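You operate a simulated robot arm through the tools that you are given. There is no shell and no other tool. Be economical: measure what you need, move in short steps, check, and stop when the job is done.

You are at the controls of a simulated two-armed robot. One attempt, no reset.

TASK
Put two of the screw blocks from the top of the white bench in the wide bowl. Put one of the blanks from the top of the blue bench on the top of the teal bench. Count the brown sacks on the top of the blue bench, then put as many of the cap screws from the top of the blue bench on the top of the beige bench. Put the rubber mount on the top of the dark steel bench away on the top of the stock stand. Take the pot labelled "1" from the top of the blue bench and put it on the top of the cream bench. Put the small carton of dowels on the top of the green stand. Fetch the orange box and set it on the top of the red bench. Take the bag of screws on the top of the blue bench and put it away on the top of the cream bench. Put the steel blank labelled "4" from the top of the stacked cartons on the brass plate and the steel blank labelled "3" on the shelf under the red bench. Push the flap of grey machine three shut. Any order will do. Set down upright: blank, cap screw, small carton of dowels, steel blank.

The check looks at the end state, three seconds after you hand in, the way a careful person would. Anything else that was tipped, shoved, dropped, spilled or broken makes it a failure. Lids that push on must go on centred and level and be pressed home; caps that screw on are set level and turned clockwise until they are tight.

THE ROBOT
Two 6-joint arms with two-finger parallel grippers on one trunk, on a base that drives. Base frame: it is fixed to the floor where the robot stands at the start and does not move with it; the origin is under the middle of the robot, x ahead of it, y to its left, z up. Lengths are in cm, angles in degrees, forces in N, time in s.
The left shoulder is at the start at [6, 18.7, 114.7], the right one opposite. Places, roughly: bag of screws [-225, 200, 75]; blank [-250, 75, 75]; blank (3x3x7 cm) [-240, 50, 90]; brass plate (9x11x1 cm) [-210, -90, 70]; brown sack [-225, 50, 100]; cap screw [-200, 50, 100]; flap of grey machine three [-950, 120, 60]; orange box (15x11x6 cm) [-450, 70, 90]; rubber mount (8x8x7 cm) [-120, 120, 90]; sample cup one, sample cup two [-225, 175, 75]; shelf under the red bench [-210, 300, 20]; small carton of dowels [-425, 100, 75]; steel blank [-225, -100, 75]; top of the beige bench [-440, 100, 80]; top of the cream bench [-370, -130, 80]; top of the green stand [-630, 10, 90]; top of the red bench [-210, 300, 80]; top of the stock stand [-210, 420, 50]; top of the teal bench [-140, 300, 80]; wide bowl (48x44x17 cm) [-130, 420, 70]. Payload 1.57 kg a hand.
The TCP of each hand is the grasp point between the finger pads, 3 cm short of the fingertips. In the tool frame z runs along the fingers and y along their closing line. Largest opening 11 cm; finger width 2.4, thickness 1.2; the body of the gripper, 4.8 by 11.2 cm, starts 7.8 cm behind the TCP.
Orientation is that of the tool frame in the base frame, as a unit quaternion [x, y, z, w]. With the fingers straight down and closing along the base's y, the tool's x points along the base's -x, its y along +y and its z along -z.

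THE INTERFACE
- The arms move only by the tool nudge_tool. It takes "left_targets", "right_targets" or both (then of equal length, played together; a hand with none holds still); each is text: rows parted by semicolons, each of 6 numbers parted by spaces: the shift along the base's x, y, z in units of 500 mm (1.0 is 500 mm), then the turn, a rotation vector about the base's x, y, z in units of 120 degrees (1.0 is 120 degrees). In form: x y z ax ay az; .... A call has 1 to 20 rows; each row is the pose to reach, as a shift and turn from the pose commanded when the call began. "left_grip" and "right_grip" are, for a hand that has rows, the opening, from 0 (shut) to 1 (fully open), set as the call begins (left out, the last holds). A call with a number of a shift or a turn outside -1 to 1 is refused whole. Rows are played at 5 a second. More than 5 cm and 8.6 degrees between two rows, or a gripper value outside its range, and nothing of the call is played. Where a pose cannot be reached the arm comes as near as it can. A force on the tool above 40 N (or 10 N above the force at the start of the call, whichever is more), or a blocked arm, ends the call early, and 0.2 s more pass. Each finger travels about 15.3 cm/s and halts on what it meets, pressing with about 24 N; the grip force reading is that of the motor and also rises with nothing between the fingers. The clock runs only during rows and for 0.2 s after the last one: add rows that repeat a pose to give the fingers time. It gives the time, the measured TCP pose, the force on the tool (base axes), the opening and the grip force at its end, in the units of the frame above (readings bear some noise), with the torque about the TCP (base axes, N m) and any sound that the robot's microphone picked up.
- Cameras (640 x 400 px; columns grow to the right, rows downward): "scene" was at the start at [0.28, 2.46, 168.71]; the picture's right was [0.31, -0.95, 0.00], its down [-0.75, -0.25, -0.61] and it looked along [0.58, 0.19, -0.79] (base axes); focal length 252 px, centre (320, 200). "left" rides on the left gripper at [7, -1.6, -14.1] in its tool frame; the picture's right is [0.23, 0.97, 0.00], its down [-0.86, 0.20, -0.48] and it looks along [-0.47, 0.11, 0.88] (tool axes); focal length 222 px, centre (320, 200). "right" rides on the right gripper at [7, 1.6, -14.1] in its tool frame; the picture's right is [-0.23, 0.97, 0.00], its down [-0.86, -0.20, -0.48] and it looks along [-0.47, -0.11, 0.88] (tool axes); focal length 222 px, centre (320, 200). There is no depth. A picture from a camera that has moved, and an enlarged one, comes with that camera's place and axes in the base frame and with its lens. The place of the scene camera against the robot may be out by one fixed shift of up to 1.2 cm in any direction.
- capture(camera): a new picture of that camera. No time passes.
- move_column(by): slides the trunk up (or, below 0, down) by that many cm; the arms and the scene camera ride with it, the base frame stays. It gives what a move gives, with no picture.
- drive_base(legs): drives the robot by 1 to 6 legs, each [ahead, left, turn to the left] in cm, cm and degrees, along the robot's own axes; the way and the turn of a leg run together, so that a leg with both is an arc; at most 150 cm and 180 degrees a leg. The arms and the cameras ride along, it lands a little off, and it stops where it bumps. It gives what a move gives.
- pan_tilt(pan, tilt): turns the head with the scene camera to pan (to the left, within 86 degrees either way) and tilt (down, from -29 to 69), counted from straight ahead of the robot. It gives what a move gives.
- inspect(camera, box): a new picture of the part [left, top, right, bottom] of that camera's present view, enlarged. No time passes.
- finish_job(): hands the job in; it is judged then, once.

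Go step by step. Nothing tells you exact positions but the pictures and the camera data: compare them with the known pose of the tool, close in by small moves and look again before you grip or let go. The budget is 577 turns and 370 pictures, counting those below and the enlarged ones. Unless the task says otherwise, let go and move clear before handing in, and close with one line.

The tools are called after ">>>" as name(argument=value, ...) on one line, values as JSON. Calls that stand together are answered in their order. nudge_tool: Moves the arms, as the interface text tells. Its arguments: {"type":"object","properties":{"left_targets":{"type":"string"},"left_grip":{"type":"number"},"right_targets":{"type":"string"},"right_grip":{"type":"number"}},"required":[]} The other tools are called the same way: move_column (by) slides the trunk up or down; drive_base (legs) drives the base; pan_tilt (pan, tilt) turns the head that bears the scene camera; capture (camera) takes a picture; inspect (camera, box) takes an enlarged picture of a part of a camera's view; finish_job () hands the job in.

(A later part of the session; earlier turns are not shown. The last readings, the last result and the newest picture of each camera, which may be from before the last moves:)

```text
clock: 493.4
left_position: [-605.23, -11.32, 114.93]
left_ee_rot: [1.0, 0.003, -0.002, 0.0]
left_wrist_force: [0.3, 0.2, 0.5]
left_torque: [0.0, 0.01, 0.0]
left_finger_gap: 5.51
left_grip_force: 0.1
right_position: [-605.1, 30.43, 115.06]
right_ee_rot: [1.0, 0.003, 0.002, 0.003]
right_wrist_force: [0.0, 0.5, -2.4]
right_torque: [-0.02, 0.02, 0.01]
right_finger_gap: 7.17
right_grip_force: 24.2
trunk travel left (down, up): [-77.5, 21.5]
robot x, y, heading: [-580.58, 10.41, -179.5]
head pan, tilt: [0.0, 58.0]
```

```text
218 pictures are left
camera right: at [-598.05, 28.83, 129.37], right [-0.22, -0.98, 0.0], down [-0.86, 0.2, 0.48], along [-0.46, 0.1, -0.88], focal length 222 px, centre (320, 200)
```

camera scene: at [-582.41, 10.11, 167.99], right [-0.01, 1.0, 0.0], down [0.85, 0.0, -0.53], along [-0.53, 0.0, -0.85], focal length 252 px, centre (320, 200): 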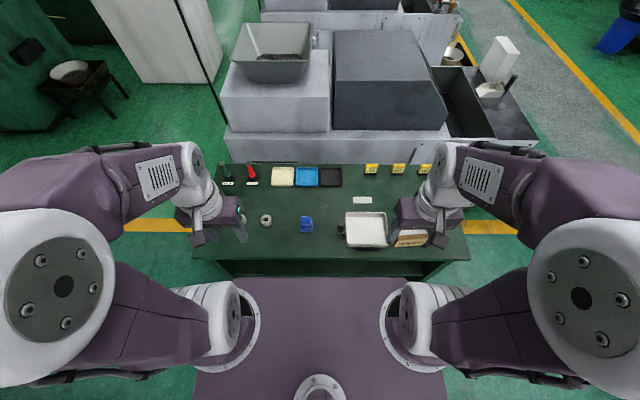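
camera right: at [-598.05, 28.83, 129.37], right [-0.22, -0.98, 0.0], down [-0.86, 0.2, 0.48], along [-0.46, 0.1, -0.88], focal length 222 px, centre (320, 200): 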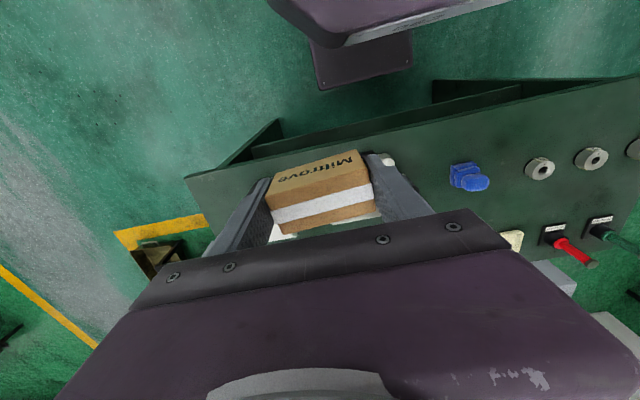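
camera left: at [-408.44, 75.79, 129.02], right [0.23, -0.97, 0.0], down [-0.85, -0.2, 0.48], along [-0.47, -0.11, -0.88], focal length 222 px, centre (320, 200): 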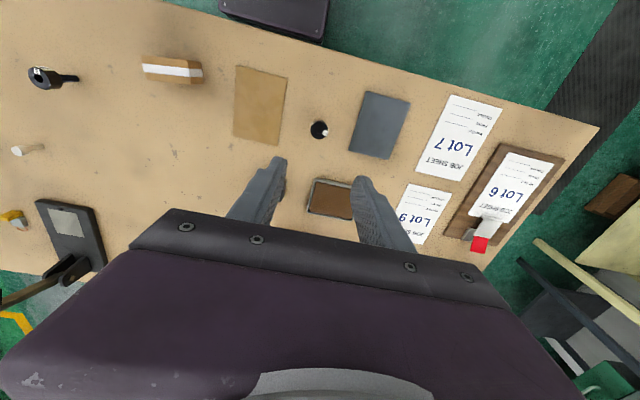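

>>> nudge_tool(right_targets="-0.028 -0.064 0 0 0 0; -0.055 -0.128 0 0 0 0; -0.083 -0.192 0 0 0 0; -0.111 -0.256 0 0 0 0; -0.139 -0.32 0 0 0 0; -0.166 -0.384 0 0 0 0; -0.194 -0.448 0 0 0 0; -0.194 -0.448 -0.09 0 0 0; -0.194 -0.448 -0.18 0 0 0; -0.194 -0.448 -0.27 0 0 0; -0.194 -0.448 -0.36 0 0 0; -0.194 -0.448 -0.4 0 0 0; -0.194 -0.448 -0.4 0 0 0")

>>> capture(camera="right")

>>> capture(camera="scene")

```text
clock: 496.2
left_position: [-605.29, -11.26, 115.07]
left_ee_rot: [1.0, 0.002, -0.002, 0.0]
left_wrist_force: [-0.8, -0.4, 0.4]
left_torque: [-0.02, 0.01, 0.03]
left_finger_gap: 5.51
left_grip_force: 0.0
right_position: [-614.82, 7.89, 95.24]
right_ee_rot: [1.0, 0.002, 0.001, 0.002]
right_wrist_force: [0.1, -0.7, -2.0]
right_torque: [0.02, 0.02, -0.02]
right_finger_gap: 7.16
right_grip_force: 23.8
trunk travel left (down, up): [-77.5, 21.5]
robot x, y, heading: [-580.48, 9.93, -179.6]
head pan, tilt: [0.0, 58.0]
```

```text
217 pictures are left
camera right: at [-607.8, 6.29, 109.43], right [-0.22, -0.98, 0.0], down [-0.86, 0.2, 0.48], along [-0.46, 0.1, -0.88], focal length 222 px, centre (320, 200)
```

right: 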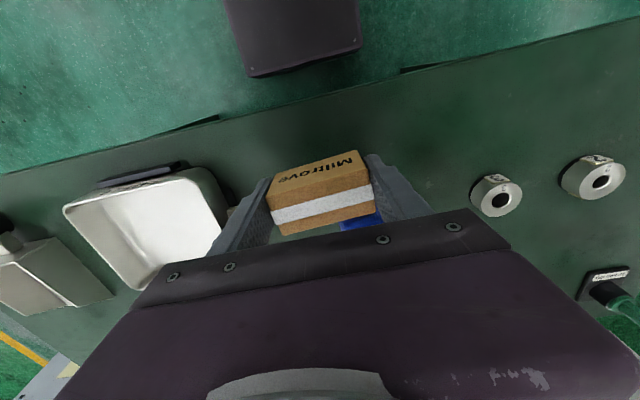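

```text
216 pictures are left
camera scene: at [-582.36, 10.08, 167.99], right [-0.01, 1.0, 0.0], down [0.85, 0.0, -0.53], along [-0.53, 0.0, -0.85], focal length 252 px, centre (320, 200)
```

scene: 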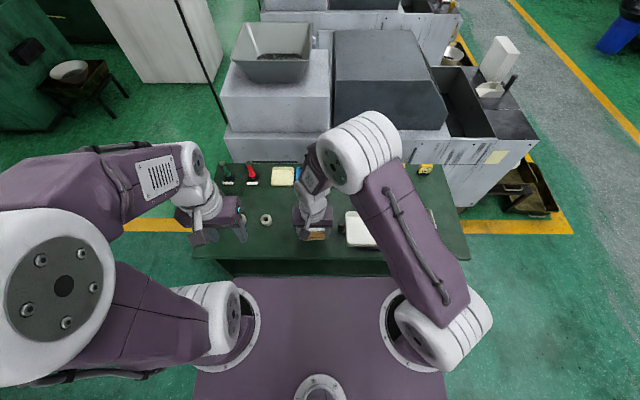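

>>> nudge_tool(right_targets="0.01 0 -0.03 0 0 0; 0.01 0 -0.06 0 0 0; 0.01 0 -0.07 0 0 0; 0.01 0 -0.07 0 0 0")

>>> nudge_tool(right_targets="0 0 -0.006 0 0 0; 0 0 -0.01 0 0 0; 0 0 -0.01 0 0 0")

>>> nudge_tool(right_targets="0 0 -0.006 0 0 0; 0 0 -0.01 0 0 0; 0 0 -0.01 0 0 0")

```text
clock: 497.2
left_position: [-605.26, -11.28, 115.0]
left_ee_rot: [1.0, 0.003, -0.002, -0.001]
left_wrist_force: [-0.6, 0.5, 0.2]
left_torque: [-0.01, 0.02, -0.01]
left_finger_gap: 5.48
left_grip_force: 0.0
right_position: [-614.27, 7.82, 91.7]
right_ee_rot: [1.0, 0.003, 0.001, 0.003]
right_wrist_force: [0.2, -0.6, -2.3]
right_torque: [0.01, -0.01, 0.02]
right_finger_gap: 7.16
right_grip_force: 23.9
trunk travel left (down, up): [-77.5, 21.5]
robot x, y, heading: [-580.56, 10.1, -179.7]
head pan, tilt: [0.0, 58.0]
```

```text
clock: 498.0
left_position: [-605.22, -11.25, 115.01]
left_ee_rot: [1.0, 0.003, -0.002, 0.0]
left_wrist_force: [0.6, 0.4, 0.1]
left_torque: [-0.03, -0.02, 0.05]
left_finger_gap: 5.49
left_grip_force: 0.1
right_position: [-614.21, 7.9, 91.24]
right_ee_rot: [1.0, 0.003, 0.001, 0.003]
right_wrist_force: [-0.9, 1.3, 3.6]
right_torque: [0.2, 0.08, 0.06]
right_finger_gap: 7.14
right_grip_force: 24.5
trunk travel left (down, up): [-77.5, 21.5]
robot x, y, heading: [-580.58, 9.87, -179.5]
head pan, tilt: [0.0, 58.0]
```

```text
clock: 498.6
left_position: [-605.07, -11.23, 115.14]
left_ee_rot: [1.0, 0.002, -0.003, 0.001]
left_wrist_force: [-0.6, -0.7, -0.3]
left_torque: [0.02, 0.0, 0.01]
left_finger_gap: 5.51
left_grip_force: 0.0
right_position: [-614.34, 7.87, 91.02]
right_ee_rot: [1.0, 0.004, 0.0, 0.004]
right_wrist_force: [1.5, 3.5, 23.5]
right_torque: [1.15, -0.31, -0.02]
right_finger_gap: 7.06
right_grip_force: 24.3
trunk travel left (down, up): [-77.5, 21.5]
robot x, y, heading: [-580.56, 9.93, -179.7]
head pan, tilt: [0.0, 58.0]
stopped in row 2 (right hand): the force on the tool passed its limit (the readings are from after the stop); the commanded pose is now the measured one
```

Contact. Release and rise.

>>> nudge_tool(right_targets="0 0 0.003 0 0 0; 0 0 0.003 0 0 0; 0 0 0.003 0 0 0; 0 0 0.003 0 0 0", right_grip=0.76)

>>> nudge_tool(right_targets="0 0 0.05 0 0 0; 0 0 0.12 0 0 0; 0 0 0.2 0 0 0; 0 0 0.28 0 0 0; 0 0 0.36 0 0 0; 0 0 0.44 0 0 0; 0 0 0.5 0 0 0; 0.05 0.07 0.5 0 0 0; 0.09 0.14 0.5 0 0 0; 0.13 0.21 0.5 0 0 0; 0.17 0.28 0.5 0 0 0; 0.2 0.35 0.5 0 0 0; 0.22 0.42 0.5 0 0 0")

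>>> inspect(camera="scene", box=[200, 150, 480, 280])

```text
clock: 499.6
left_position: [-605.28, -11.29, 114.89]
left_ee_rot: [1.0, 0.003, -0.002, 0.0]
left_wrist_force: [-0.4, -0.3, -0.1]
left_torque: [0.0, 0.01, 0.01]
left_finger_gap: 5.47
left_grip_force: 0.0
right_position: [-614.3, 7.84, 90.91]
right_ee_rot: [1.0, 0.004, 0.0, 0.003]
right_wrist_force: [1.0, 0.6, 0.6]
right_torque: [-0.04, -0.04, 0.0]
right_finger_gap: 8.36
right_grip_force: 0.0
trunk travel left (down, up): [-77.5, 21.5]
robot x, y, heading: [-580.9, 9.7, -179.6]
head pan, tilt: [0.0, 58.0]
```

```text
clock: 502.4
left_position: [-605.25, -11.23, 114.93]
left_ee_rot: [1.0, 0.003, -0.003, 0.0]
left_wrist_force: [0.1, -0.1, 0.6]
left_torque: [0.0, 0.01, 0.0]
left_finger_gap: 5.5
left_grip_force: 0.1
right_position: [-603.32, 28.96, 115.8]
right_ee_rot: [1.0, 0.004, 0.0, 0.003]
right_wrist_force: [-0.1, 1.0, -0.7]
right_torque: [0.04, 0.01, -0.01]
right_finger_gap: 8.34
right_grip_force: 0.1
trunk travel left (down, up): [-77.5, 21.5]
robot x, y, heading: [-580.54, 9.95, -179.8]
head pan, tilt: [0.0, 58.0]
```

```text
2.29 times, centred on (340, 215) of scene
camera zoom: at [-582.31, 10.14, 167.99], right [-0.01, 1.0, 0.0], down [0.85, 0.0, -0.53], along [-0.53, 0.0, -0.85], focal length 576 px, centre (274, 166)
```

zoom: 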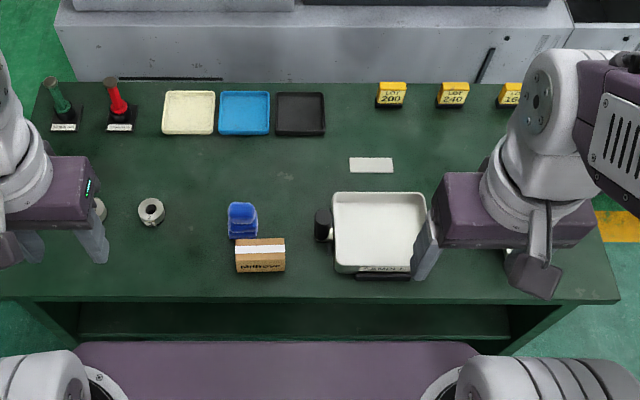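

The carton sits upright on the green stand. Next the orange box from the beige bench's west side.

>>> drive_base(legs=[[-48, 0, 0], [0, 0, 180], [0, 62, 0], [20, 0, 0]])

>>> capture(camera="scene")

>>> capture(camera="left")

```text
clock: 516.9
left_position: [-489.76, 94.95, 115.04]
left_ee_rot: [-0.009, 1.0, 0.0, 0.003]
left_wrist_force: [1.4, 0.4, 0.1]
left_torque: [0.0, -0.01, -0.02]
left_finger_gap: 5.5
left_grip_force: 0.0
right_position: [-491.22, 54.76, 115.93]
right_ee_rot: [-0.009, 1.0, 0.004, 0.0]
right_wrist_force: [0.7, -0.5, -0.2]
right_torque: [0.02, -0.05, 0.01]
right_finger_gap: 8.36
right_grip_force: 0.0
trunk travel left (down, up): [-77.5, 21.5]
robot x, y, heading: [-513.83, 73.51, 1.0]
head pan, tilt: [0.0, 58.0]
```

```text
214 pictures are left
camera scene: at [-514.16, 73.49, 167.99], right [0.02, -1.0, 0.0], down [-0.85, -0.01, -0.53], along [0.53, 0.01, -0.85], focal length 252 px, centre (320, 200)
```

scene: 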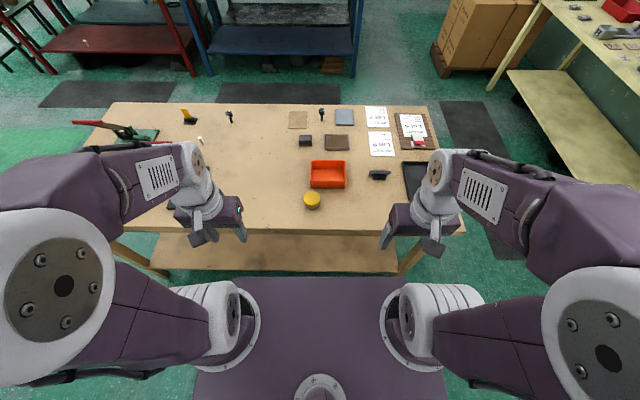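

```text
213 pictures are left
camera left: at [-496.78, 93.07, 129.06], right [-0.24, 0.97, 0.0], down [0.85, 0.21, 0.48], along [0.47, 0.12, -0.88], focal length 222 px, centre (320, 200)
```

left: 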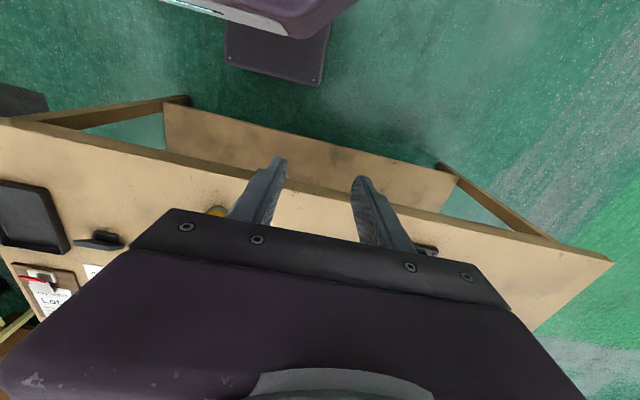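

The orange box's near wall is at about x=-456, y=70. I'll drive 9 cm in and bring the right hand over that wall, turned 90° so the fingers straddle it.

>>> drive_base(legs=[[9, 0, -1]])

>>> nudge_tool(right_targets="0.042 0.026 0 0 0 0.0625; 0.085 0.052 0 0 0 0.125; 0.127 0.078 0 0 0 0.1875; 0.169 0.104 0 0 0 0.25; 0.212 0.13 0 0 0 0.3125; 0.254 0.156 0 0 0 0.375; 0.296 0.182 0 0 0 0.4375; 0.339 0.208 0 0 0 0.5; 0.381 0.234 0 0 0 0.5625; 0.423 0.26 0 0 0 0.625; 0.466 0.286 0 0 0 0.6875; 0.508 0.31 0 0 0 0.75; 0.508 0.31 -0.08 0 0 0.75; 0.508 0.31 -0.16 0 0 0.75; 0.508 0.31 -0.24 0 0 0.75; 0.508 0.31 -0.24 0 0 0.75", right_grip=0.36)

>>> capture(camera="right")

>>> capture(camera="scene")

```text
clock: 518.0
left_position: [-480.53, 94.48, 115.02]
left_ee_rot: [0.001, 1.0, 0.0, 0.003]
left_wrist_force: [-0.7, 0.5, -0.5]
left_torque: [0.0, -0.04, -0.01]
left_finger_gap: 5.5
left_grip_force: 0.1
right_position: [-482.79, 54.4, 115.98]
right_ee_rot: [0.0, 1.0, 0.004, 0.003]
right_wrist_force: [0.2, -0.2, 0.4]
right_torque: [0.0, -0.03, -0.01]
right_finger_gap: 8.4
right_grip_force: 0.1
trunk travel left (down, up): [-77.5, 21.5]
robot x, y, heading: [-505.4, 73.18, 0.0]
head pan, tilt: [0.0, 58.0]
```

```text
clock: 521.4
left_position: [-480.32, 94.48, 115.06]
left_ee_rot: [0.001, 1.0, 0.0, 0.002]
left_wrist_force: [-1.0, 0.6, 0.7]
left_torque: [0.0, -0.01, 0.03]
left_finger_gap: 5.49
left_grip_force: 0.1
right_position: [-456.99, 70.12, 103.74]
right_ee_rot: [-0.706, 0.708, 0.002, -0.002]
right_wrist_force: [0.1, 0.1, 0.2]
right_torque: [0.02, -0.02, -0.01]
right_finger_gap: 3.97
right_grip_force: 0.0
trunk travel left (down, up): [-77.5, 21.5]
robot x, y, heading: [-504.76, 73.4, -0.2]
head pan, tilt: [0.0, 58.0]
```

```text
212 pictures are left
camera right: at [-458.44, 63.14, 117.87], right [-0.97, 0.23, 0.01], down [0.2, 0.85, 0.48], along [0.1, 0.47, -0.88], focal length 222 px, centre (320, 200)
```

right: 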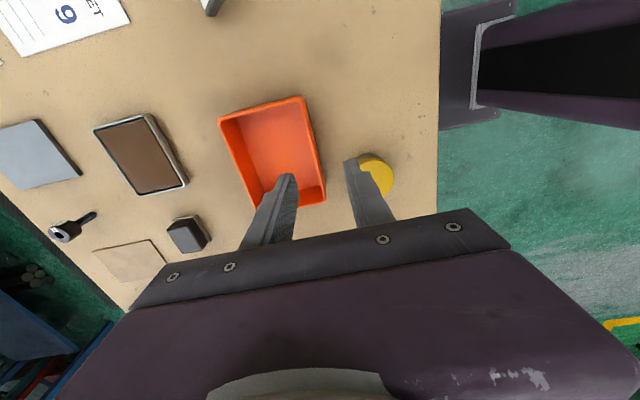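

```text
211 pictures are left
camera scene: at [-505.09, 73.55, 167.99], right [0.0, -1.0, 0.0], down [-0.85, 0.0, -0.53], along [0.53, 0.0, -0.85], focal length 252 px, centre (320, 200)
```

scene: 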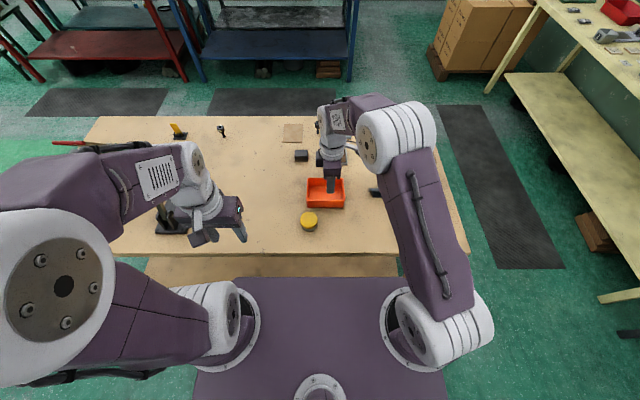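

>>> nudge_tool(right_targets="0.01 0.01 -0.07 0 0 0; 0.01 0.01 -0.15 0 0 0; 0.01 0.01 -0.2 0 0 0; 0.01 0.01 -0.2 0 0 0")

>>> capture(camera="right")

```text
clock: 522.4
left_position: [-480.19, 94.62, 114.96]
left_ee_rot: [0.001, 1.0, 0.001, 0.002]
left_wrist_force: [0.1, 0.4, 0.3]
left_torque: [0.0, 0.01, -0.02]
left_finger_gap: 5.5
left_grip_force: 0.0
right_position: [-456.51, 70.43, 93.82]
right_ee_rot: [-0.707, 0.707, 0.003, -0.002]
right_wrist_force: [0.2, 0.6, -0.2]
right_torque: [0.05, 0.03, 0.02]
right_finger_gap: 3.95
right_grip_force: 0.0
trunk travel left (down, up): [-77.5, 21.5]
robot x, y, heading: [-505.22, 73.7, -0.3]
head pan, tilt: [0.0, 58.0]
```

```text
210 pictures are left
camera right: at [-458.0, 63.46, 107.94], right [-0.97, 0.23, 0.01], down [0.2, 0.85, 0.48], along [0.1, 0.47, -0.88], focal length 222 px, centre (320, 200)
```

right: 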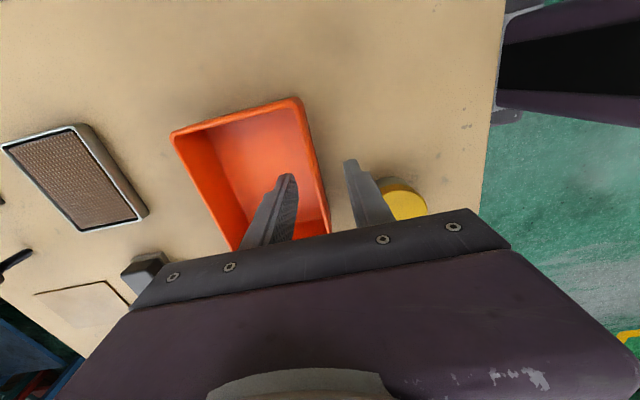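

>>> nudge_tool(right_targets="0.002 0 -0.04 0 0 0; 0.002 0 -0.09 0 0 0; 0.002 0 -0.09 0 0 0")

>>> nudge_tool(right_targets="0 0 0 0 0 0; 0 0 0 0 0 0; 0 0 0 0 0 0; 0 0 0 0 0 0", right_grip=0)

>>> capture(camera="right")

```text
clock: 523.2
left_position: [-480.36, 94.54, 115.07]
left_ee_rot: [0.001, 1.0, 0.0, 0.003]
left_wrist_force: [-0.4, 0.8, 0.4]
left_torque: [0.01, -0.02, 0.01]
left_finger_gap: 5.53
left_grip_force: 0.1
right_position: [-456.54, 70.47, 89.41]
right_ee_rot: [0.707, -0.707, -0.002, 0.002]
right_wrist_force: [-0.7, -0.4, -0.2]
right_torque: [0.01, 0.0, -0.03]
right_finger_gap: 3.98
right_grip_force: 0.1
trunk travel left (down, up): [-77.5, 21.5]
robot x, y, heading: [-505.18, 73.55, -0.2]
head pan, tilt: [0.0, 58.0]
```

```text
clock: 524.2
left_position: [-480.18, 94.42, 115.13]
left_ee_rot: [0.001, 1.0, 0.001, 0.003]
left_wrist_force: [-0.4, -0.3, 0.4]
left_torque: [-0.01, 0.03, 0.0]
left_finger_gap: 5.51
left_grip_force: 0.1
right_position: [-456.43, 70.42, 89.37]
right_ee_rot: [-0.706, 0.708, 0.001, -0.001]
right_wrist_force: [1.7, 1.7, 4.0]
right_torque: [0.23, -0.58, -0.05]
right_finger_gap: 0.39
right_grip_force: 24.1
trunk travel left (down, up): [-77.5, 21.5]
robot x, y, heading: [-504.87, 73.44, -0.1]
head pan, tilt: [0.0, 58.0]
```

```text
209 pictures are left
camera right: at [-457.96, 63.49, 103.49], right [-0.97, 0.23, 0.01], down [0.2, 0.85, 0.48], along [0.1, 0.47, -0.88], focal length 222 px, centre (320, 200)
```

right: 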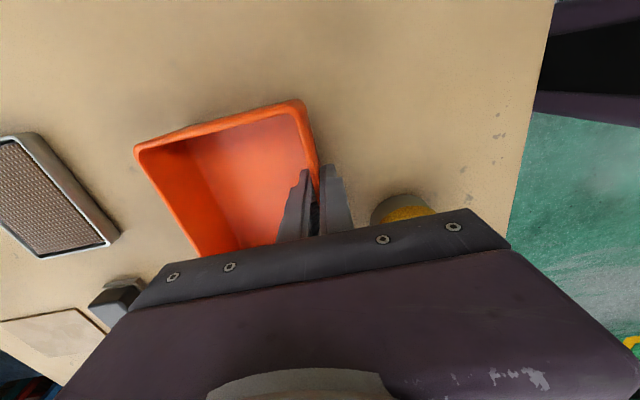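

The wall is clamped (0.4 cm). Lifting gently and checking tilt.

>>> nudge_tool(right_targets="0 0 0.02 0 0 0; 0 0 0.04 0 0 0; 0 0 0.08 0 0 0; 0 0 0.12 0 0 0; 0 0 0.12 0 0 0")

>>> capture(camera="right")

>>> inspect(camera="scene", box=[240, 130, 440, 255])

```text
clock: 525.4
left_position: [-480.18, 94.57, 114.96]
left_ee_rot: [0.0, 1.0, -0.001, 0.001]
left_wrist_force: [0.0, 0.7, -0.5]
left_torque: [0.01, -0.02, -0.03]
left_finger_gap: 5.5
left_grip_force: 0.2
right_position: [-456.44, 70.34, 95.18]
right_ee_rot: [-0.707, 0.707, 0.003, -0.001]
right_wrist_force: [0.5, -0.2, -3.4]
right_torque: [-0.01, 0.14, 0.02]
right_finger_gap: 0.4
right_grip_force: 23.8
trunk travel left (down, up): [-77.5, 21.5]
robot x, y, heading: [-504.7, 73.3, -0.1]
head pan, tilt: [0.0, 58.0]
```

```text
208 pictures are left
camera right: at [-457.79, 63.39, 109.43], right [-0.97, 0.23, 0.01], down [0.2, 0.85, 0.48], along [0.1, 0.47, -0.88], focal length 222 px, centre (320, 200)
```

right: 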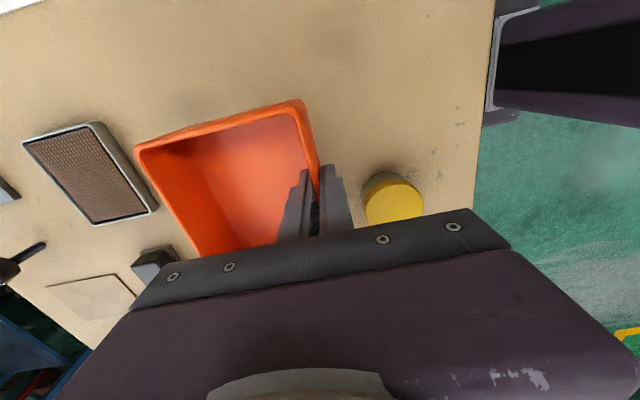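

```text
3.20 times, centred on (340, 192) of scene
camera zoom: at [-504.94, 73.57, 167.98], right [0.0, -1.0, 0.0], down [-0.85, 0.0, -0.53], along [0.53, 0.0, -0.85], focal length 807 px, centre (256, 224)
```

zoom: 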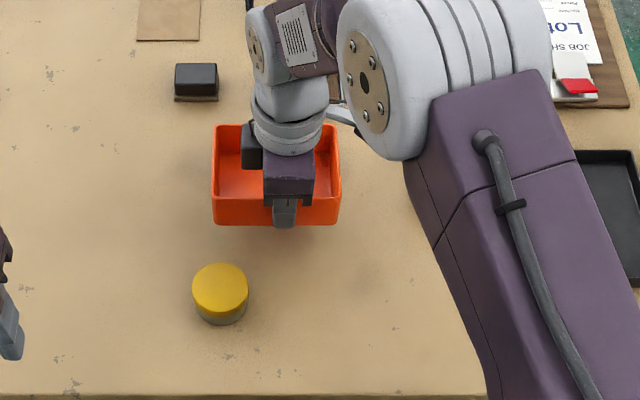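

The box hangs level. Lifting fully, tucking in, and checking the northern route.

>>> nudge_tool(right_targets="0 0 0.08 0 0 0; 0 0 0.16 0 0 0; 0 0 0.24 0 0 0; 0 0 0.32 0 0 0; 0 0 0.4 0 0 0; -0.07 -0.02 0.4 0 0 0; -0.14 -0.04 0.4 0 0 0; -0.21 -0.07 0.4 0 0 0; -0.28 -0.1 0.4 0 0 0; -0.35 -0.14 0.4 0 0 0; -0.42 -0.18 0.4 0 0 0; -0.42 -0.18 0.4 0 0 0")

>>> pan_tilt(pan=60, tilt=25)

>>> capture(camera="scene")

```text
clock: 528.0
left_position: [-480.1, 94.53, 114.88]
left_ee_rot: [0.001, 1.0, 0.0, 0.002]
left_wrist_force: [0.5, -0.5, -0.6]
left_torque: [0.0, -0.01, 0.01]
left_finger_gap: 5.49
left_grip_force: 0.0
right_position: [-477.23, 61.52, 115.32]
right_ee_rot: [-0.706, 0.708, 0.003, -0.003]
right_wrist_force: [0.3, -0.1, -2.9]
right_torque: [-0.03, 0.11, 0.02]
right_finger_gap: 0.4
right_grip_force: 23.7
trunk travel left (down, up): [-77.5, 21.5]
robot x, y, heading: [-504.96, 73.52, 0.0]
head pan, tilt: [0.0, 58.0]
```

```text
clock: 529.3
left_position: [-480.26, 94.57, 115.01]
left_ee_rot: [0.001, 1.0, 0.0, 0.002]
left_wrist_force: [-0.4, 1.1, 0.3]
left_torque: [-0.01, 0.01, -0.01]
left_finger_gap: 5.5
left_grip_force: 0.1
right_position: [-477.23, 61.39, 115.29]
right_ee_rot: [-0.706, 0.708, 0.002, -0.002]
right_wrist_force: [0.3, -0.6, -3.7]
right_torque: [-0.05, 0.17, -0.01]
right_finger_gap: 0.35
right_grip_force: 24.2
trunk travel left (down, up): [-77.5, 21.5]
robot x, y, heading: [-505.31, 73.19, 0.0]
head pan, tilt: [60.0, 25.0]
```

```text
206 pictures are left
camera scene: at [-507.23, 81.54, 172.75], right [0.86, -0.5, 0.0], down [-0.21, -0.37, -0.91], along [0.46, 0.78, -0.42], focal length 252 px, centre (320, 200)
```

scene: 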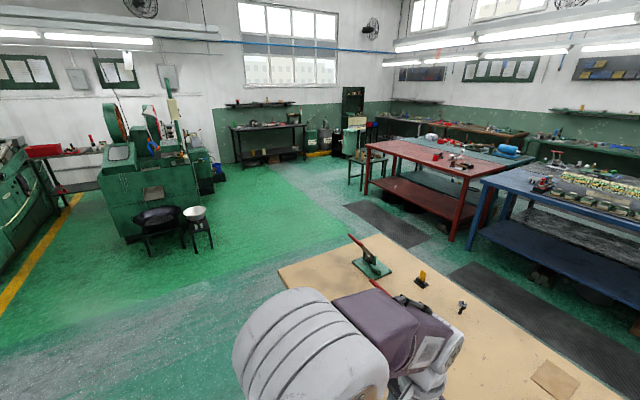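

>>> drive_base(legs=[[-22, 0, 0], [0, 149, 0], [0, 25, 0], [149, 0, 0], [70, 0, 0], [0, 50, 0]])

>>> pan_tilt(pan=0, tilt=50)

>>> capture(camera="scene")

```text
clock: 552.4
left_position: [-282.71, 315.33, 114.94]
left_ee_rot: [0.018, 1.0, 0.002, 0.002]
left_wrist_force: [0.4, 0.2, -0.1]
left_torque: [-0.01, 0.0, 0.0]
left_finger_gap: 5.51
left_grip_force: 0.1
right_position: [-280.94, 282.16, 115.36]
right_ee_rot: [-0.695, 0.719, 0.003, -0.003]
right_wrist_force: [0.1, 0.6, -3.2]
right_torque: [-0.03, 0.14, 0.0]
right_finger_gap: 0.4
right_grip_force: 24.2
trunk travel left (down, up): [-77.5, 21.5]
robot x, y, heading: [-307.96, 295.23, -2.1]
head pan, tilt: [60.0, 25.0]
```

```text
clock: 553.7
left_position: [-282.79, 315.38, 114.95]
left_ee_rot: [0.018, 1.0, 0.0, 0.003]
left_wrist_force: [0.5, -0.2, -0.9]
left_torque: [0.0, 0.02, 0.01]
left_finger_gap: 5.51
left_grip_force: 0.0
right_position: [-280.94, 282.2, 115.22]
right_ee_rot: [-0.695, 0.719, 0.003, -0.002]
right_wrist_force: [1.1, -0.8, -3.6]
right_torque: [-0.03, 0.15, 0.01]
right_finger_gap: 0.38
right_grip_force: 23.9
trunk travel left (down, up): [-77.5, 21.5]
robot x, y, heading: [-308.23, 295.29, -2.0]
head pan, tilt: [0.0, 50.0]
```

```text
205 pictures are left
camera scene: at [-307.35, 295.22, 169.01], right [-0.03, -1.0, 0.0], down [-0.77, 0.03, -0.64], along [0.64, -0.02, -0.77], focal length 252 px, centre (320, 200)
```

scene: 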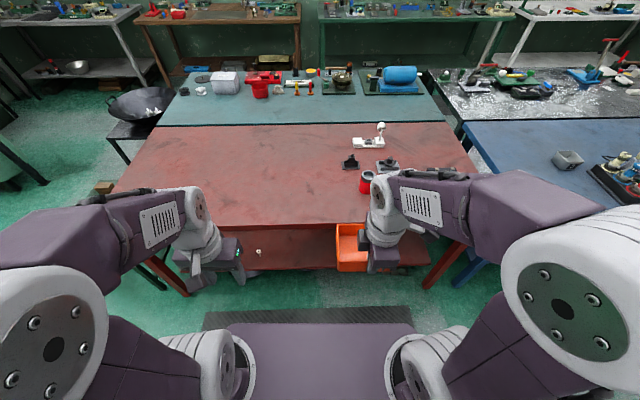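

>>> drive_base(legs=[[29, 0, 2]])

>>> nudge_tool(right_targets="0.05 0.06 0 0 0 0; 0.1 0.12 0 0 0 0; 0.15 0.18 0 0 0 0; 0.2 0.24 0 0 0 0; 0.25 0.3 0 0 0 0; 0.28 0.34 -0.05 0 0 0; 0.28 0.34 -0.14 0 0 0; 0.28 0.34 -0.23 0 0 0; 0.28 0.34 -0.32 0 0 0; 0.28 0.34 -0.4 0 0 0; 0.28 0.34 -0.4 0 0 0")

>>> capture(camera="right")

>>> capture(camera="scene")

```text
clock: 555.7
left_position: [-254.61, 315.73, 115.03]
left_ee_rot: [0.002, 1.0, 0.0, 0.002]
left_wrist_force: [0.3, 0.1, 0.5]
left_torque: [0.01, -0.03, -0.01]
left_finger_gap: 5.48
left_grip_force: 0.0
right_position: [-251.64, 282.66, 115.24]
right_ee_rot: [0.708, -0.707, -0.003, 0.001]
right_wrist_force: [0.7, 0.1, -3.7]
right_torque: [-0.06, 0.13, 0.0]
right_finger_gap: 0.38
right_grip_force: 24.1
trunk travel left (down, up): [-77.5, 21.5]
robot x, y, heading: [-279.27, 295.0, -0.3]
head pan, tilt: [0.0, 50.0]
```

```text
clock: 558.1
left_position: [-254.54, 315.7, 114.9]
left_ee_rot: [0.001, 1.0, 0.0, 0.003]
left_wrist_force: [-0.2, -0.1, -0.3]
left_torque: [0.01, -0.01, -0.03]
left_finger_gap: 5.51
left_grip_force: 0.0
right_position: [-237.36, 299.72, 95.43]
right_ee_rot: [0.707, -0.707, -0.002, 0.002]
right_wrist_force: [0.4, -0.1, -2.7]
right_torque: [-0.01, 0.15, 0.06]
right_finger_gap: 0.4
right_grip_force: 24.3
trunk travel left (down, up): [-77.5, 21.5]
robot x, y, heading: [-278.98, 294.82, 0.0]
head pan, tilt: [0.0, 50.0]
```

```text
204 pictures are left
camera right: at [-238.92, 292.74, 109.47], right [-0.97, 0.23, 0.01], down [0.2, 0.85, 0.48], along [0.1, 0.47, -0.88], focal length 222 px, centre (320, 200)
```

right: 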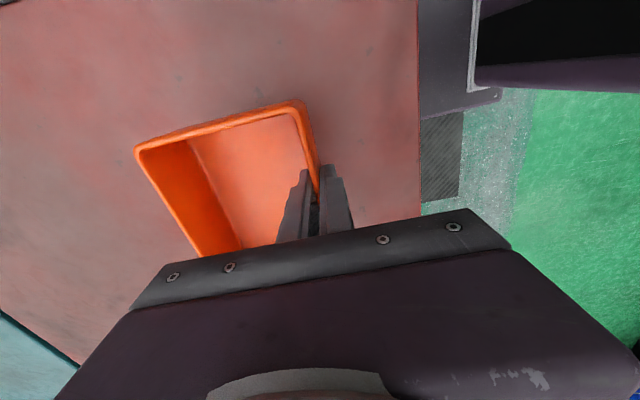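

```text
203 pictures are left
camera scene: at [-278.43, 294.74, 169.01], right [0.0, -1.0, 0.0], down [-0.77, 0.0, -0.64], along [0.64, 0.0, -0.77], focal length 252 px, centre (320, 200)
```

scene: 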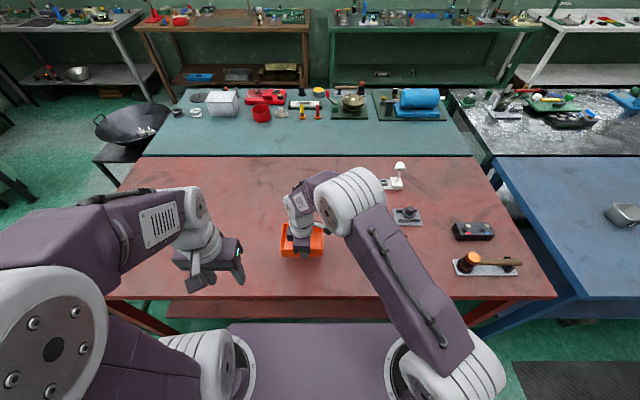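

>>> nudge_tool(right_targets="0 0 -0.04 0 0 0; 0 0 -0.08 0 0 0; 0 0 -0.08 0 0 0")

>>> nudge_tool(right_targets="0 0 -0.006 0 0 0; 0 0 -0.012 0 0 0; 0 0 -0.012 0 0 0")

>>> nudge_tool(right_targets="0 0 -0.005 0 0 0; 0 0 -0.01 0 0 0; 0 0 -0.01 0 0 0")

```text
clock: 558.9
left_position: [-254.57, 315.76, 114.99]
left_ee_rot: [0.001, 1.0, 0.0, 0.002]
left_wrist_force: [-0.1, 0.0, -0.3]
left_torque: [0.02, -0.01, 0.0]
left_finger_gap: 5.49
left_grip_force: 0.0
right_position: [-237.4, 299.67, 91.23]
right_ee_rot: [-0.707, 0.707, 0.002, -0.002]
right_wrist_force: [0.1, 0.3, -2.6]
right_torque: [-0.05, 0.17, 0.03]
right_finger_gap: 0.39
right_grip_force: 23.9
trunk travel left (down, up): [-77.5, 21.5]
robot x, y, heading: [-279.05, 294.32, -0.1]
head pan, tilt: [0.0, 50.0]
```

```text
clock: 559.7
left_position: [-254.38, 315.66, 115.05]
left_ee_rot: [0.002, 1.0, 0.0, 0.002]
left_wrist_force: [0.3, 0.4, -0.5]
left_torque: [-0.01, 0.02, 0.01]
left_finger_gap: 5.48
left_grip_force: 0.0
right_position: [-237.48, 299.56, 90.7]
right_ee_rot: [0.707, -0.707, -0.002, 0.003]
right_wrist_force: [0.2, -0.3, -2.6]
right_torque: [-0.05, 0.18, -0.01]
right_finger_gap: 0.39
right_grip_force: 24.0
trunk travel left (down, up): [-77.5, 21.5]
robot x, y, heading: [-279.29, 294.67, -0.1]
head pan, tilt: [0.0, 50.0]
```

```text
clock: 560.5
left_position: [-254.43, 315.73, 114.99]
left_ee_rot: [0.001, 1.0, 0.0, 0.002]
left_wrist_force: [-0.1, -0.5, 0.2]
left_torque: [-0.01, -0.04, 0.0]
left_finger_gap: 5.53
left_grip_force: 0.0
right_position: [-237.58, 299.59, 90.1]
right_ee_rot: [-0.707, 0.707, 0.003, -0.002]
right_wrist_force: [-1.0, -0.2, -3.5]
right_torque: [-0.03, 0.16, -0.02]
right_finger_gap: 0.36
right_grip_force: 24.3
trunk travel left (down, up): [-77.5, 21.5]
robot x, y, heading: [-279.4, 294.61, 0.3]
head pan, tilt: [0.0, 50.0]
```

>>> nudge_tool(right_targets="0 0 -0.005 0 0 0; 0 0 -0.01 0 0 0; 0 0 -0.01 0 0 0")

>>> nudge_tool(right_targets="0 0 -0.004 0 0 0; 0 0 -0.008 0 0 0; 0 0 -0.008 0 0 0")

```text
clock: 561.3
left_position: [-254.45, 315.72, 114.95]
left_ee_rot: [0.0, 1.0, 0.001, 0.002]
left_wrist_force: [-0.4, 0.3, 1.5]
left_torque: [-0.03, 0.01, 0.02]
left_finger_gap: 5.48
left_grip_force: 0.1
right_position: [-237.49, 299.58, 89.62]
right_ee_rot: [0.707, -0.707, -0.002, 0.002]
right_wrist_force: [-0.6, -0.8, -3.2]
right_torque: [0.0, 0.15, 0.01]
right_finger_gap: 0.38
right_grip_force: 23.9
trunk travel left (down, up): [-77.5, 21.5]
robot x, y, heading: [-279.2, 294.95, 0.0]
head pan, tilt: [0.0, 50.0]
```

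```text
clock: 562.1
left_position: [-254.46, 315.8, 114.97]
left_ee_rot: [0.002, 1.0, 0.0, 0.003]
left_wrist_force: [-0.3, 0.2, -0.3]
left_torque: [0.03, 0.05, 0.03]
left_finger_gap: 5.51
left_grip_force: 0.1
right_position: [-237.54, 299.57, 89.35]
right_ee_rot: [-0.707, 0.707, 0.002, -0.002]
right_wrist_force: [1.7, -2.0, 4.5]
right_torque: [0.14, -0.68, -0.12]
right_finger_gap: 0.38
right_grip_force: 24.2
trunk travel left (down, up): [-77.5, 21.5]
robot x, y, heading: [-279.39, 295.0, -0.2]
head pan, tilt: [0.0, 50.0]
```

Contact at the bench. Opening slightly and rising.

>>> nudge_tool(right_targets="0 0 0 0 0 0; 0 0 0 0 0 0; 0 0 0 0 0 0", right_grip=0.25)

>>> nudge_tool(right_targets="0 0 0.05 0 0 0; 0 0 0.12 0 0 0; 0 0 0.2 0 0 0; 0 0 0.28 0 0 0; 0 0 0.36 0 0 0; 0 0 0.44 0 0 0; 0 0 0.52 0 0 0; -0.05 -0.05 0.52 0 0 0; -0.1 -0.1 0.52 0 0 0; -0.15 -0.15 0.52 0 0 0; -0.2 -0.2 0.52 0 0 0; -0.25 -0.25 0.52 0 0 0; -0.3 -0.3 0.52 0 0 0")

>>> nudge_tool(right_targets="0 0 0 0 0 -0.0625; 0 0 0 0 0 -0.125; 0 0 0 0 0 -0.1875; 0 0 0 0 0 -0.25; 0 0 0 0 0 -0.3125; 0 0 0 0 0 -0.375; 0 0 0 0 0 -0.4375; 0 0 0 0 0 -0.5; 0 0 0 0 0 -0.5625; 0 0 0 0 0 -0.625; 0 0 0 0 0 -0.6875; 0 0 0 0 0 -0.75")

>>> capture(camera="scene")

```text
clock: 562.9
left_position: [-254.5, 315.74, 114.91]
left_ee_rot: [0.001, 1.0, 0.0, 0.002]
left_wrist_force: [-0.1, 0.5, -0.2]
left_torque: [0.0, -0.01, -0.02]
left_finger_gap: 5.51
left_grip_force: 0.0
right_position: [-237.63, 299.67, 89.32]
right_ee_rot: [0.708, -0.707, -0.003, 0.003]
right_wrist_force: [-0.3, -0.2, -0.1]
right_torque: [-0.03, 0.02, 0.01]
right_finger_gap: 2.75
right_grip_force: 0.0
trunk travel left (down, up): [-77.5, 21.5]
robot x, y, heading: [-278.95, 294.48, -0.1]
head pan, tilt: [0.0, 50.0]
```

```text
clock: 565.7
left_position: [-254.55, 315.66, 115.0]
left_ee_rot: [0.001, 1.0, 0.001, 0.003]
left_wrist_force: [0.3, 0.0, 0.4]
left_torque: [0.0, -0.01, 0.02]
left_finger_gap: 5.5
left_grip_force: 0.1
right_position: [-252.81, 284.54, 115.31]
right_ee_rot: [-0.707, 0.708, 0.002, -0.001]
right_wrist_force: [-0.3, -0.6, 1.1]
right_torque: [-0.03, -0.04, 0.03]
right_finger_gap: 2.76
right_grip_force: 0.1
trunk travel left (down, up): [-77.5, 21.5]
robot x, y, heading: [-278.95, 294.56, 0.1]
head pan, tilt: [0.0, 50.0]
```

```text
clock: 568.3
left_position: [-254.55, 315.68, 115.01]
left_ee_rot: [0.001, 1.0, 0.0, 0.003]
left_wrist_force: [-1.0, 0.2, -1.1]
left_torque: [0.02, -0.03, 0.0]
left_finger_gap: 5.53
left_grip_force: 0.0
right_position: [-252.66, 284.6, 115.23]
right_ee_rot: [0.0, 1.0, 0.002, 0.0]
right_wrist_force: [-0.1, 0.3, 0.9]
right_torque: [0.0, 0.01, -0.02]
right_finger_gap: 2.77
right_grip_force: 0.1
trunk travel left (down, up): [-77.5, 21.5]
robot x, y, heading: [-279.24, 294.46, -0.5]
head pan, tilt: [0.0, 50.0]
```

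```text
202 pictures are left
camera scene: at [-278.43, 294.73, 169.01], right [0.0, -1.0, 0.0], down [-0.77, 0.0, -0.64], along [0.64, 0.0, -0.77], focal length 252 px, centre (320, 200)
```

scene: 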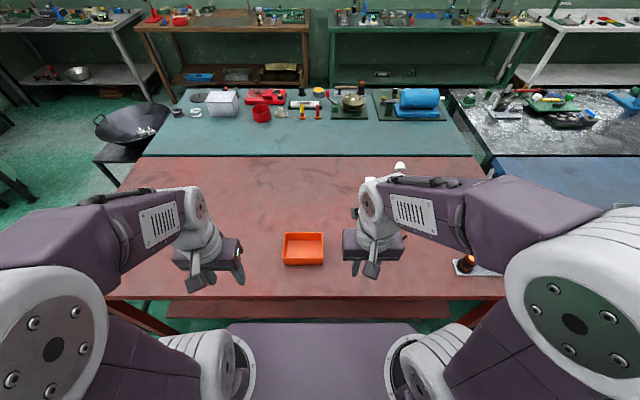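

The orange box is on the red bench. Last: the flap of grey machine three. I'll drive out to the long aisle and look.

>>> drive_base(legs=[[-40, 0, 0], [0, -70, 0], [0, 0, 180], [149, 0, 0]])

>>> pan_tilt(pan=0, tilt=22)

>>> capture(camera="scene")

```text
clock: 588.5
left_position: [-492.56, 209.02, 115.01]
left_ee_rot: [1.0, -0.017, -0.003, 0.0]
left_wrist_force: [-0.2, -0.3, -0.4]
left_torque: [0.0, -0.02, -0.02]
left_finger_gap: 5.47
left_grip_force: 0.0
right_position: [-493.4, 240.2, 115.31]
right_ee_rot: [1.0, -0.017, 0.001, 0.003]
right_wrist_force: [0.0, 0.3, -0.8]
right_torque: [-0.02, -0.01, -0.01]
right_finger_gap: 2.74
right_grip_force: 0.0
trunk travel left (down, up): [-77.5, 21.5]
robot x, y, heading: [-467.06, 229.54, 178.0]
head pan, tilt: [0.0, 50.0]
```

```text
clock: 589.4
left_position: [-492.57, 209.05, 115.01]
left_ee_rot: [1.0, -0.018, -0.003, 0.0]
left_wrist_force: [0.3, 0.0, -0.3]
left_torque: [0.02, 0.04, 0.0]
left_finger_gap: 5.5
left_grip_force: 0.1
right_position: [-493.51, 240.27, 115.33]
right_ee_rot: [1.0, -0.017, 0.0, 0.004]
right_wrist_force: [0.4, 0.1, 0.5]
right_torque: [-0.03, 0.01, -0.02]
right_finger_gap: 2.77
right_grip_force: 0.0
trunk travel left (down, up): [-77.5, 21.5]
robot x, y, heading: [-466.81, 229.36, 178.1]
head pan, tilt: [0.0, 22.0]
```

```text
201 pictures are left
camera scene: at [-471.19, 229.52, 173.23], right [0.04, 1.0, 0.0], down [0.38, -0.01, -0.93], along [-0.93, 0.03, -0.38], focal length 252 px, centre (320, 200)
```

scene: 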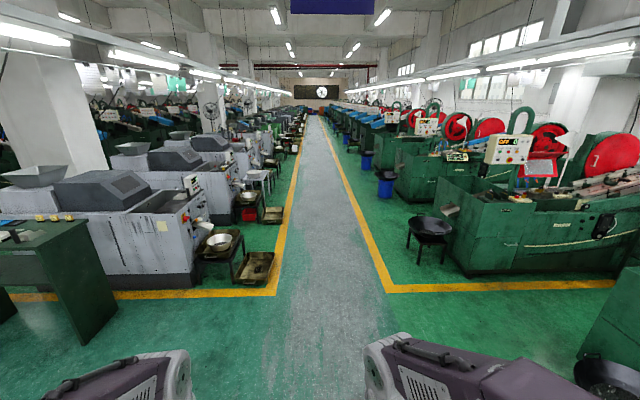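

>>> drive_base(legs=[[149, 0, 0], [149, 0, 0], [110, 0, 2]])

>>> pan_tilt(pan=60, tilt=30)

>>> capture(camera="scene")

```text
clock: 609.0
left_position: [-901.29, 218.69, 115.0]
left_ee_rot: [1.0, -0.009, -0.003, 0.0]
left_wrist_force: [0.0, -0.6, 0.2]
left_torque: [0.01, 0.02, -0.02]
left_finger_gap: 5.49
left_grip_force: 0.2
right_position: [-902.48, 249.75, 115.21]
right_ee_rot: [1.0, -0.009, 0.0, 0.003]
right_wrist_force: [0.0, 0.7, 0.1]
right_torque: [0.0, 0.01, 0.02]
right_finger_gap: 2.76
right_grip_force: 0.1
trunk travel left (down, up): [-77.5, 21.5]
robot x, y, heading: [-875.76, 238.8, 179.1]
head pan, tilt: [0.0, 22.0]
```

```text
clock: 610.4
left_position: [-901.1, 218.67, 115.03]
left_ee_rot: [1.0, -0.009, -0.002, 0.001]
left_wrist_force: [0.4, -0.3, -0.7]
left_torque: [0.05, -0.02, 0.0]
left_finger_gap: 5.49
left_grip_force: 0.1
right_position: [-902.48, 249.76, 115.27]
right_ee_rot: [1.0, -0.009, 0.001, 0.003]
right_wrist_force: [-0.2, -0.6, -0.2]
right_torque: [-0.01, 0.01, -0.01]
right_finger_gap: 2.73
right_grip_force: 0.1
trunk travel left (down, up): [-77.5, 21.5]
robot x, y, heading: [-875.86, 239.62, 178.7]
head pan, tilt: [60.0, 30.0]
```

```text
200 pictures are left
camera scene: at [-875.58, 231.6, 171.96], right [-0.86, 0.52, 0.0], down [0.26, 0.43, -0.87], along [-0.45, -0.74, -0.5], focal length 252 px, centre (320, 200)
```

scene: 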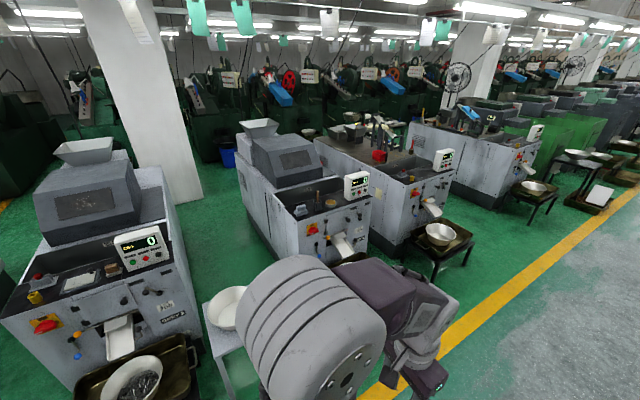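

>>> inspect(camera="scene", box=[230, 150, 400, 300])

>>> inspect(camera="scene", box=[0, 210, 230, 400])

>>> inspect(camera="scene", box=[380, 100, 560, 280])

```text
2.67 times, centred on (315, 225) of scene
camera zoom: at [-875.58, 231.6, 171.96], right [-0.86, 0.52, 0.0], down [0.26, 0.43, -0.87], along [-0.45, -0.74, -0.5], focal length 672 px, centre (333, 133)
```

zoom: 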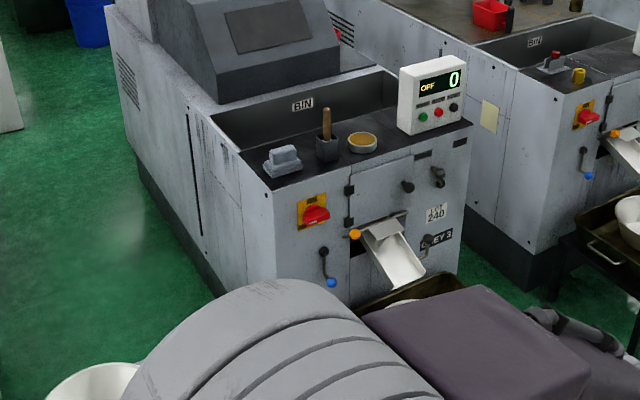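

```text
2.11 times, centred on (115, 305) of scene
camera zoom: at [-875.58, 231.6, 171.96], right [-0.86, 0.52, 0.0], down [0.26, 0.43, -0.87], along [-0.45, -0.74, -0.5], focal length 531 px, centre (752, -21)
```

zoom: 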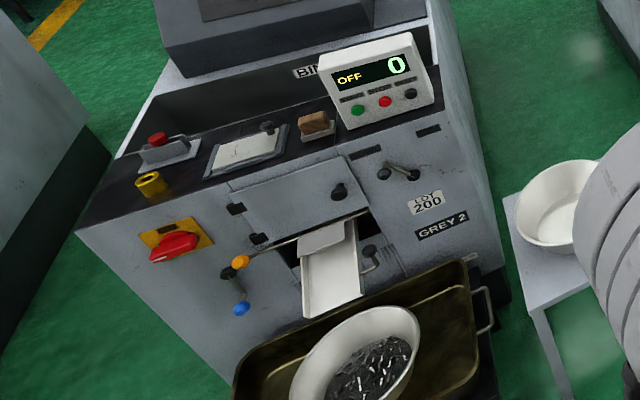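

```text
2.22 times, centred on (470, 190) of scene
camera zoom: at [-875.58, 231.6, 171.96], right [-0.86, 0.52, 0.0], down [0.26, 0.43, -0.87], along [-0.45, -0.74, -0.5], focal length 560 px, centre (-13, 222)
```

zoom: 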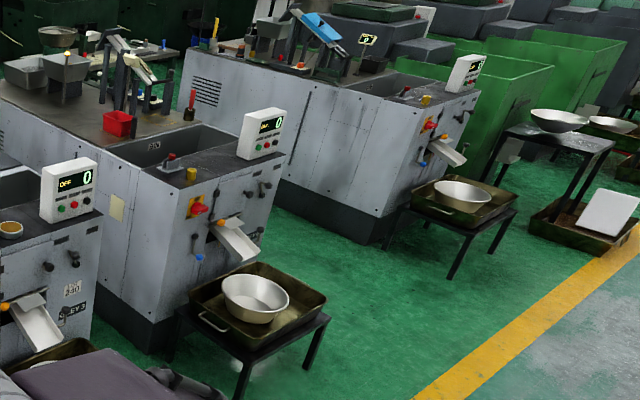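

Grey 3 (LOT 240) is the centre machine; its hinged flap is on the front face. I'll drive in front of it, facing it.

>>> drive_base(legs=[[74, 0, 0], [0, 0, 91]])

>>> pan_tilt(pan=0, tilt=38)

>>> capture(camera="scene")

>>> inspect(camera="scene", box=[220, 130, 420, 290])

```text
clock: 618.2
left_position: [-928.52, 216.32, 115.03]
left_ee_rot: [0.704, 0.71, -0.002, 0.002]
left_wrist_force: [-0.5, -0.6, 0.1]
left_torque: [-0.01, -0.01, 0.02]
left_finger_gap: 5.53
left_grip_force: 0.0
right_position: [-959.68, 214.06, 115.21]
right_ee_rot: [0.704, 0.71, 0.002, 0.002]
right_wrist_force: [-0.4, 0.1, -0.5]
right_torque: [0.03, 0.0, 0.01]
right_finger_gap: 2.78
right_grip_force: 0.1
trunk travel left (down, up): [-77.5, 21.5]
robot x, y, heading: [-949.58, 240.86, -89.6]
head pan, tilt: [60.0, 30.0]
```

```text
clock: 619.5
left_position: [-928.43, 216.36, 114.98]
left_ee_rot: [0.704, 0.71, -0.002, 0.001]
left_wrist_force: [-0.5, -0.8, 0.0]
left_torque: [-0.01, 0.0, 0.0]
left_finger_gap: 5.48
left_grip_force: 0.1
right_position: [-959.44, 214.25, 115.3]
right_ee_rot: [0.704, 0.71, 0.002, 0.003]
right_wrist_force: [0.5, 0.6, -0.5]
right_torque: [0.0, 0.03, 0.01]
right_finger_gap: 2.75
right_grip_force: 0.1
trunk travel left (down, up): [-77.5, 21.5]
robot x, y, heading: [-949.68, 240.79, -89.6]
head pan, tilt: [0.0, 38.0]
```

```text
196 pictures are left
camera scene: at [-950.64, 238.42, 170.72], right [-1.0, -0.01, 0.0], down [0.0, 0.62, -0.79], along [0.01, -0.79, -0.62], focal length 252 px, centre (320, 200)
```

scene: 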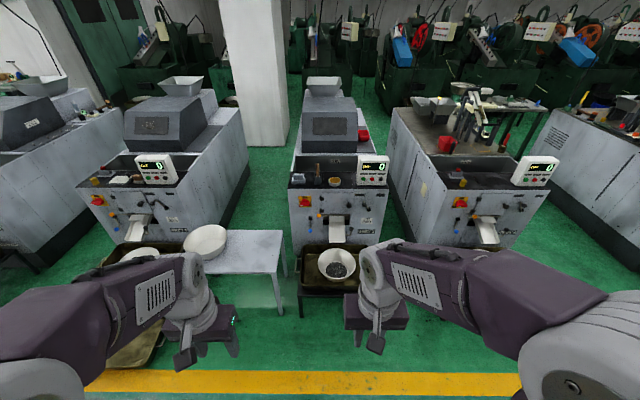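

```text
2.50 times, centred on (320, 210) of scene
camera zoom: at [-950.64, 238.42, 170.72], right [-1.0, -0.01, 0.0], down [0.0, 0.62, -0.79], along [0.01, -0.79, -0.62], focal length 630 px, centre (320, 175)
```

zoom: 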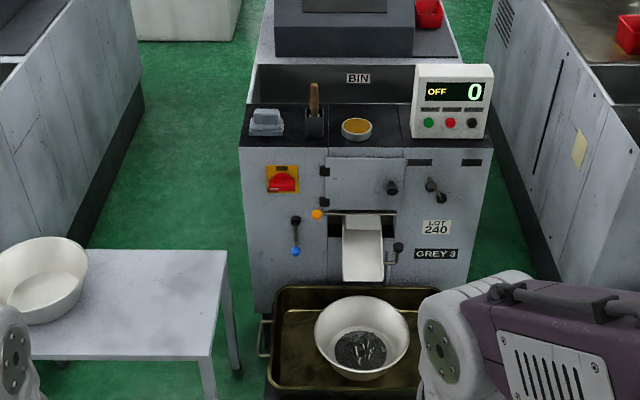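

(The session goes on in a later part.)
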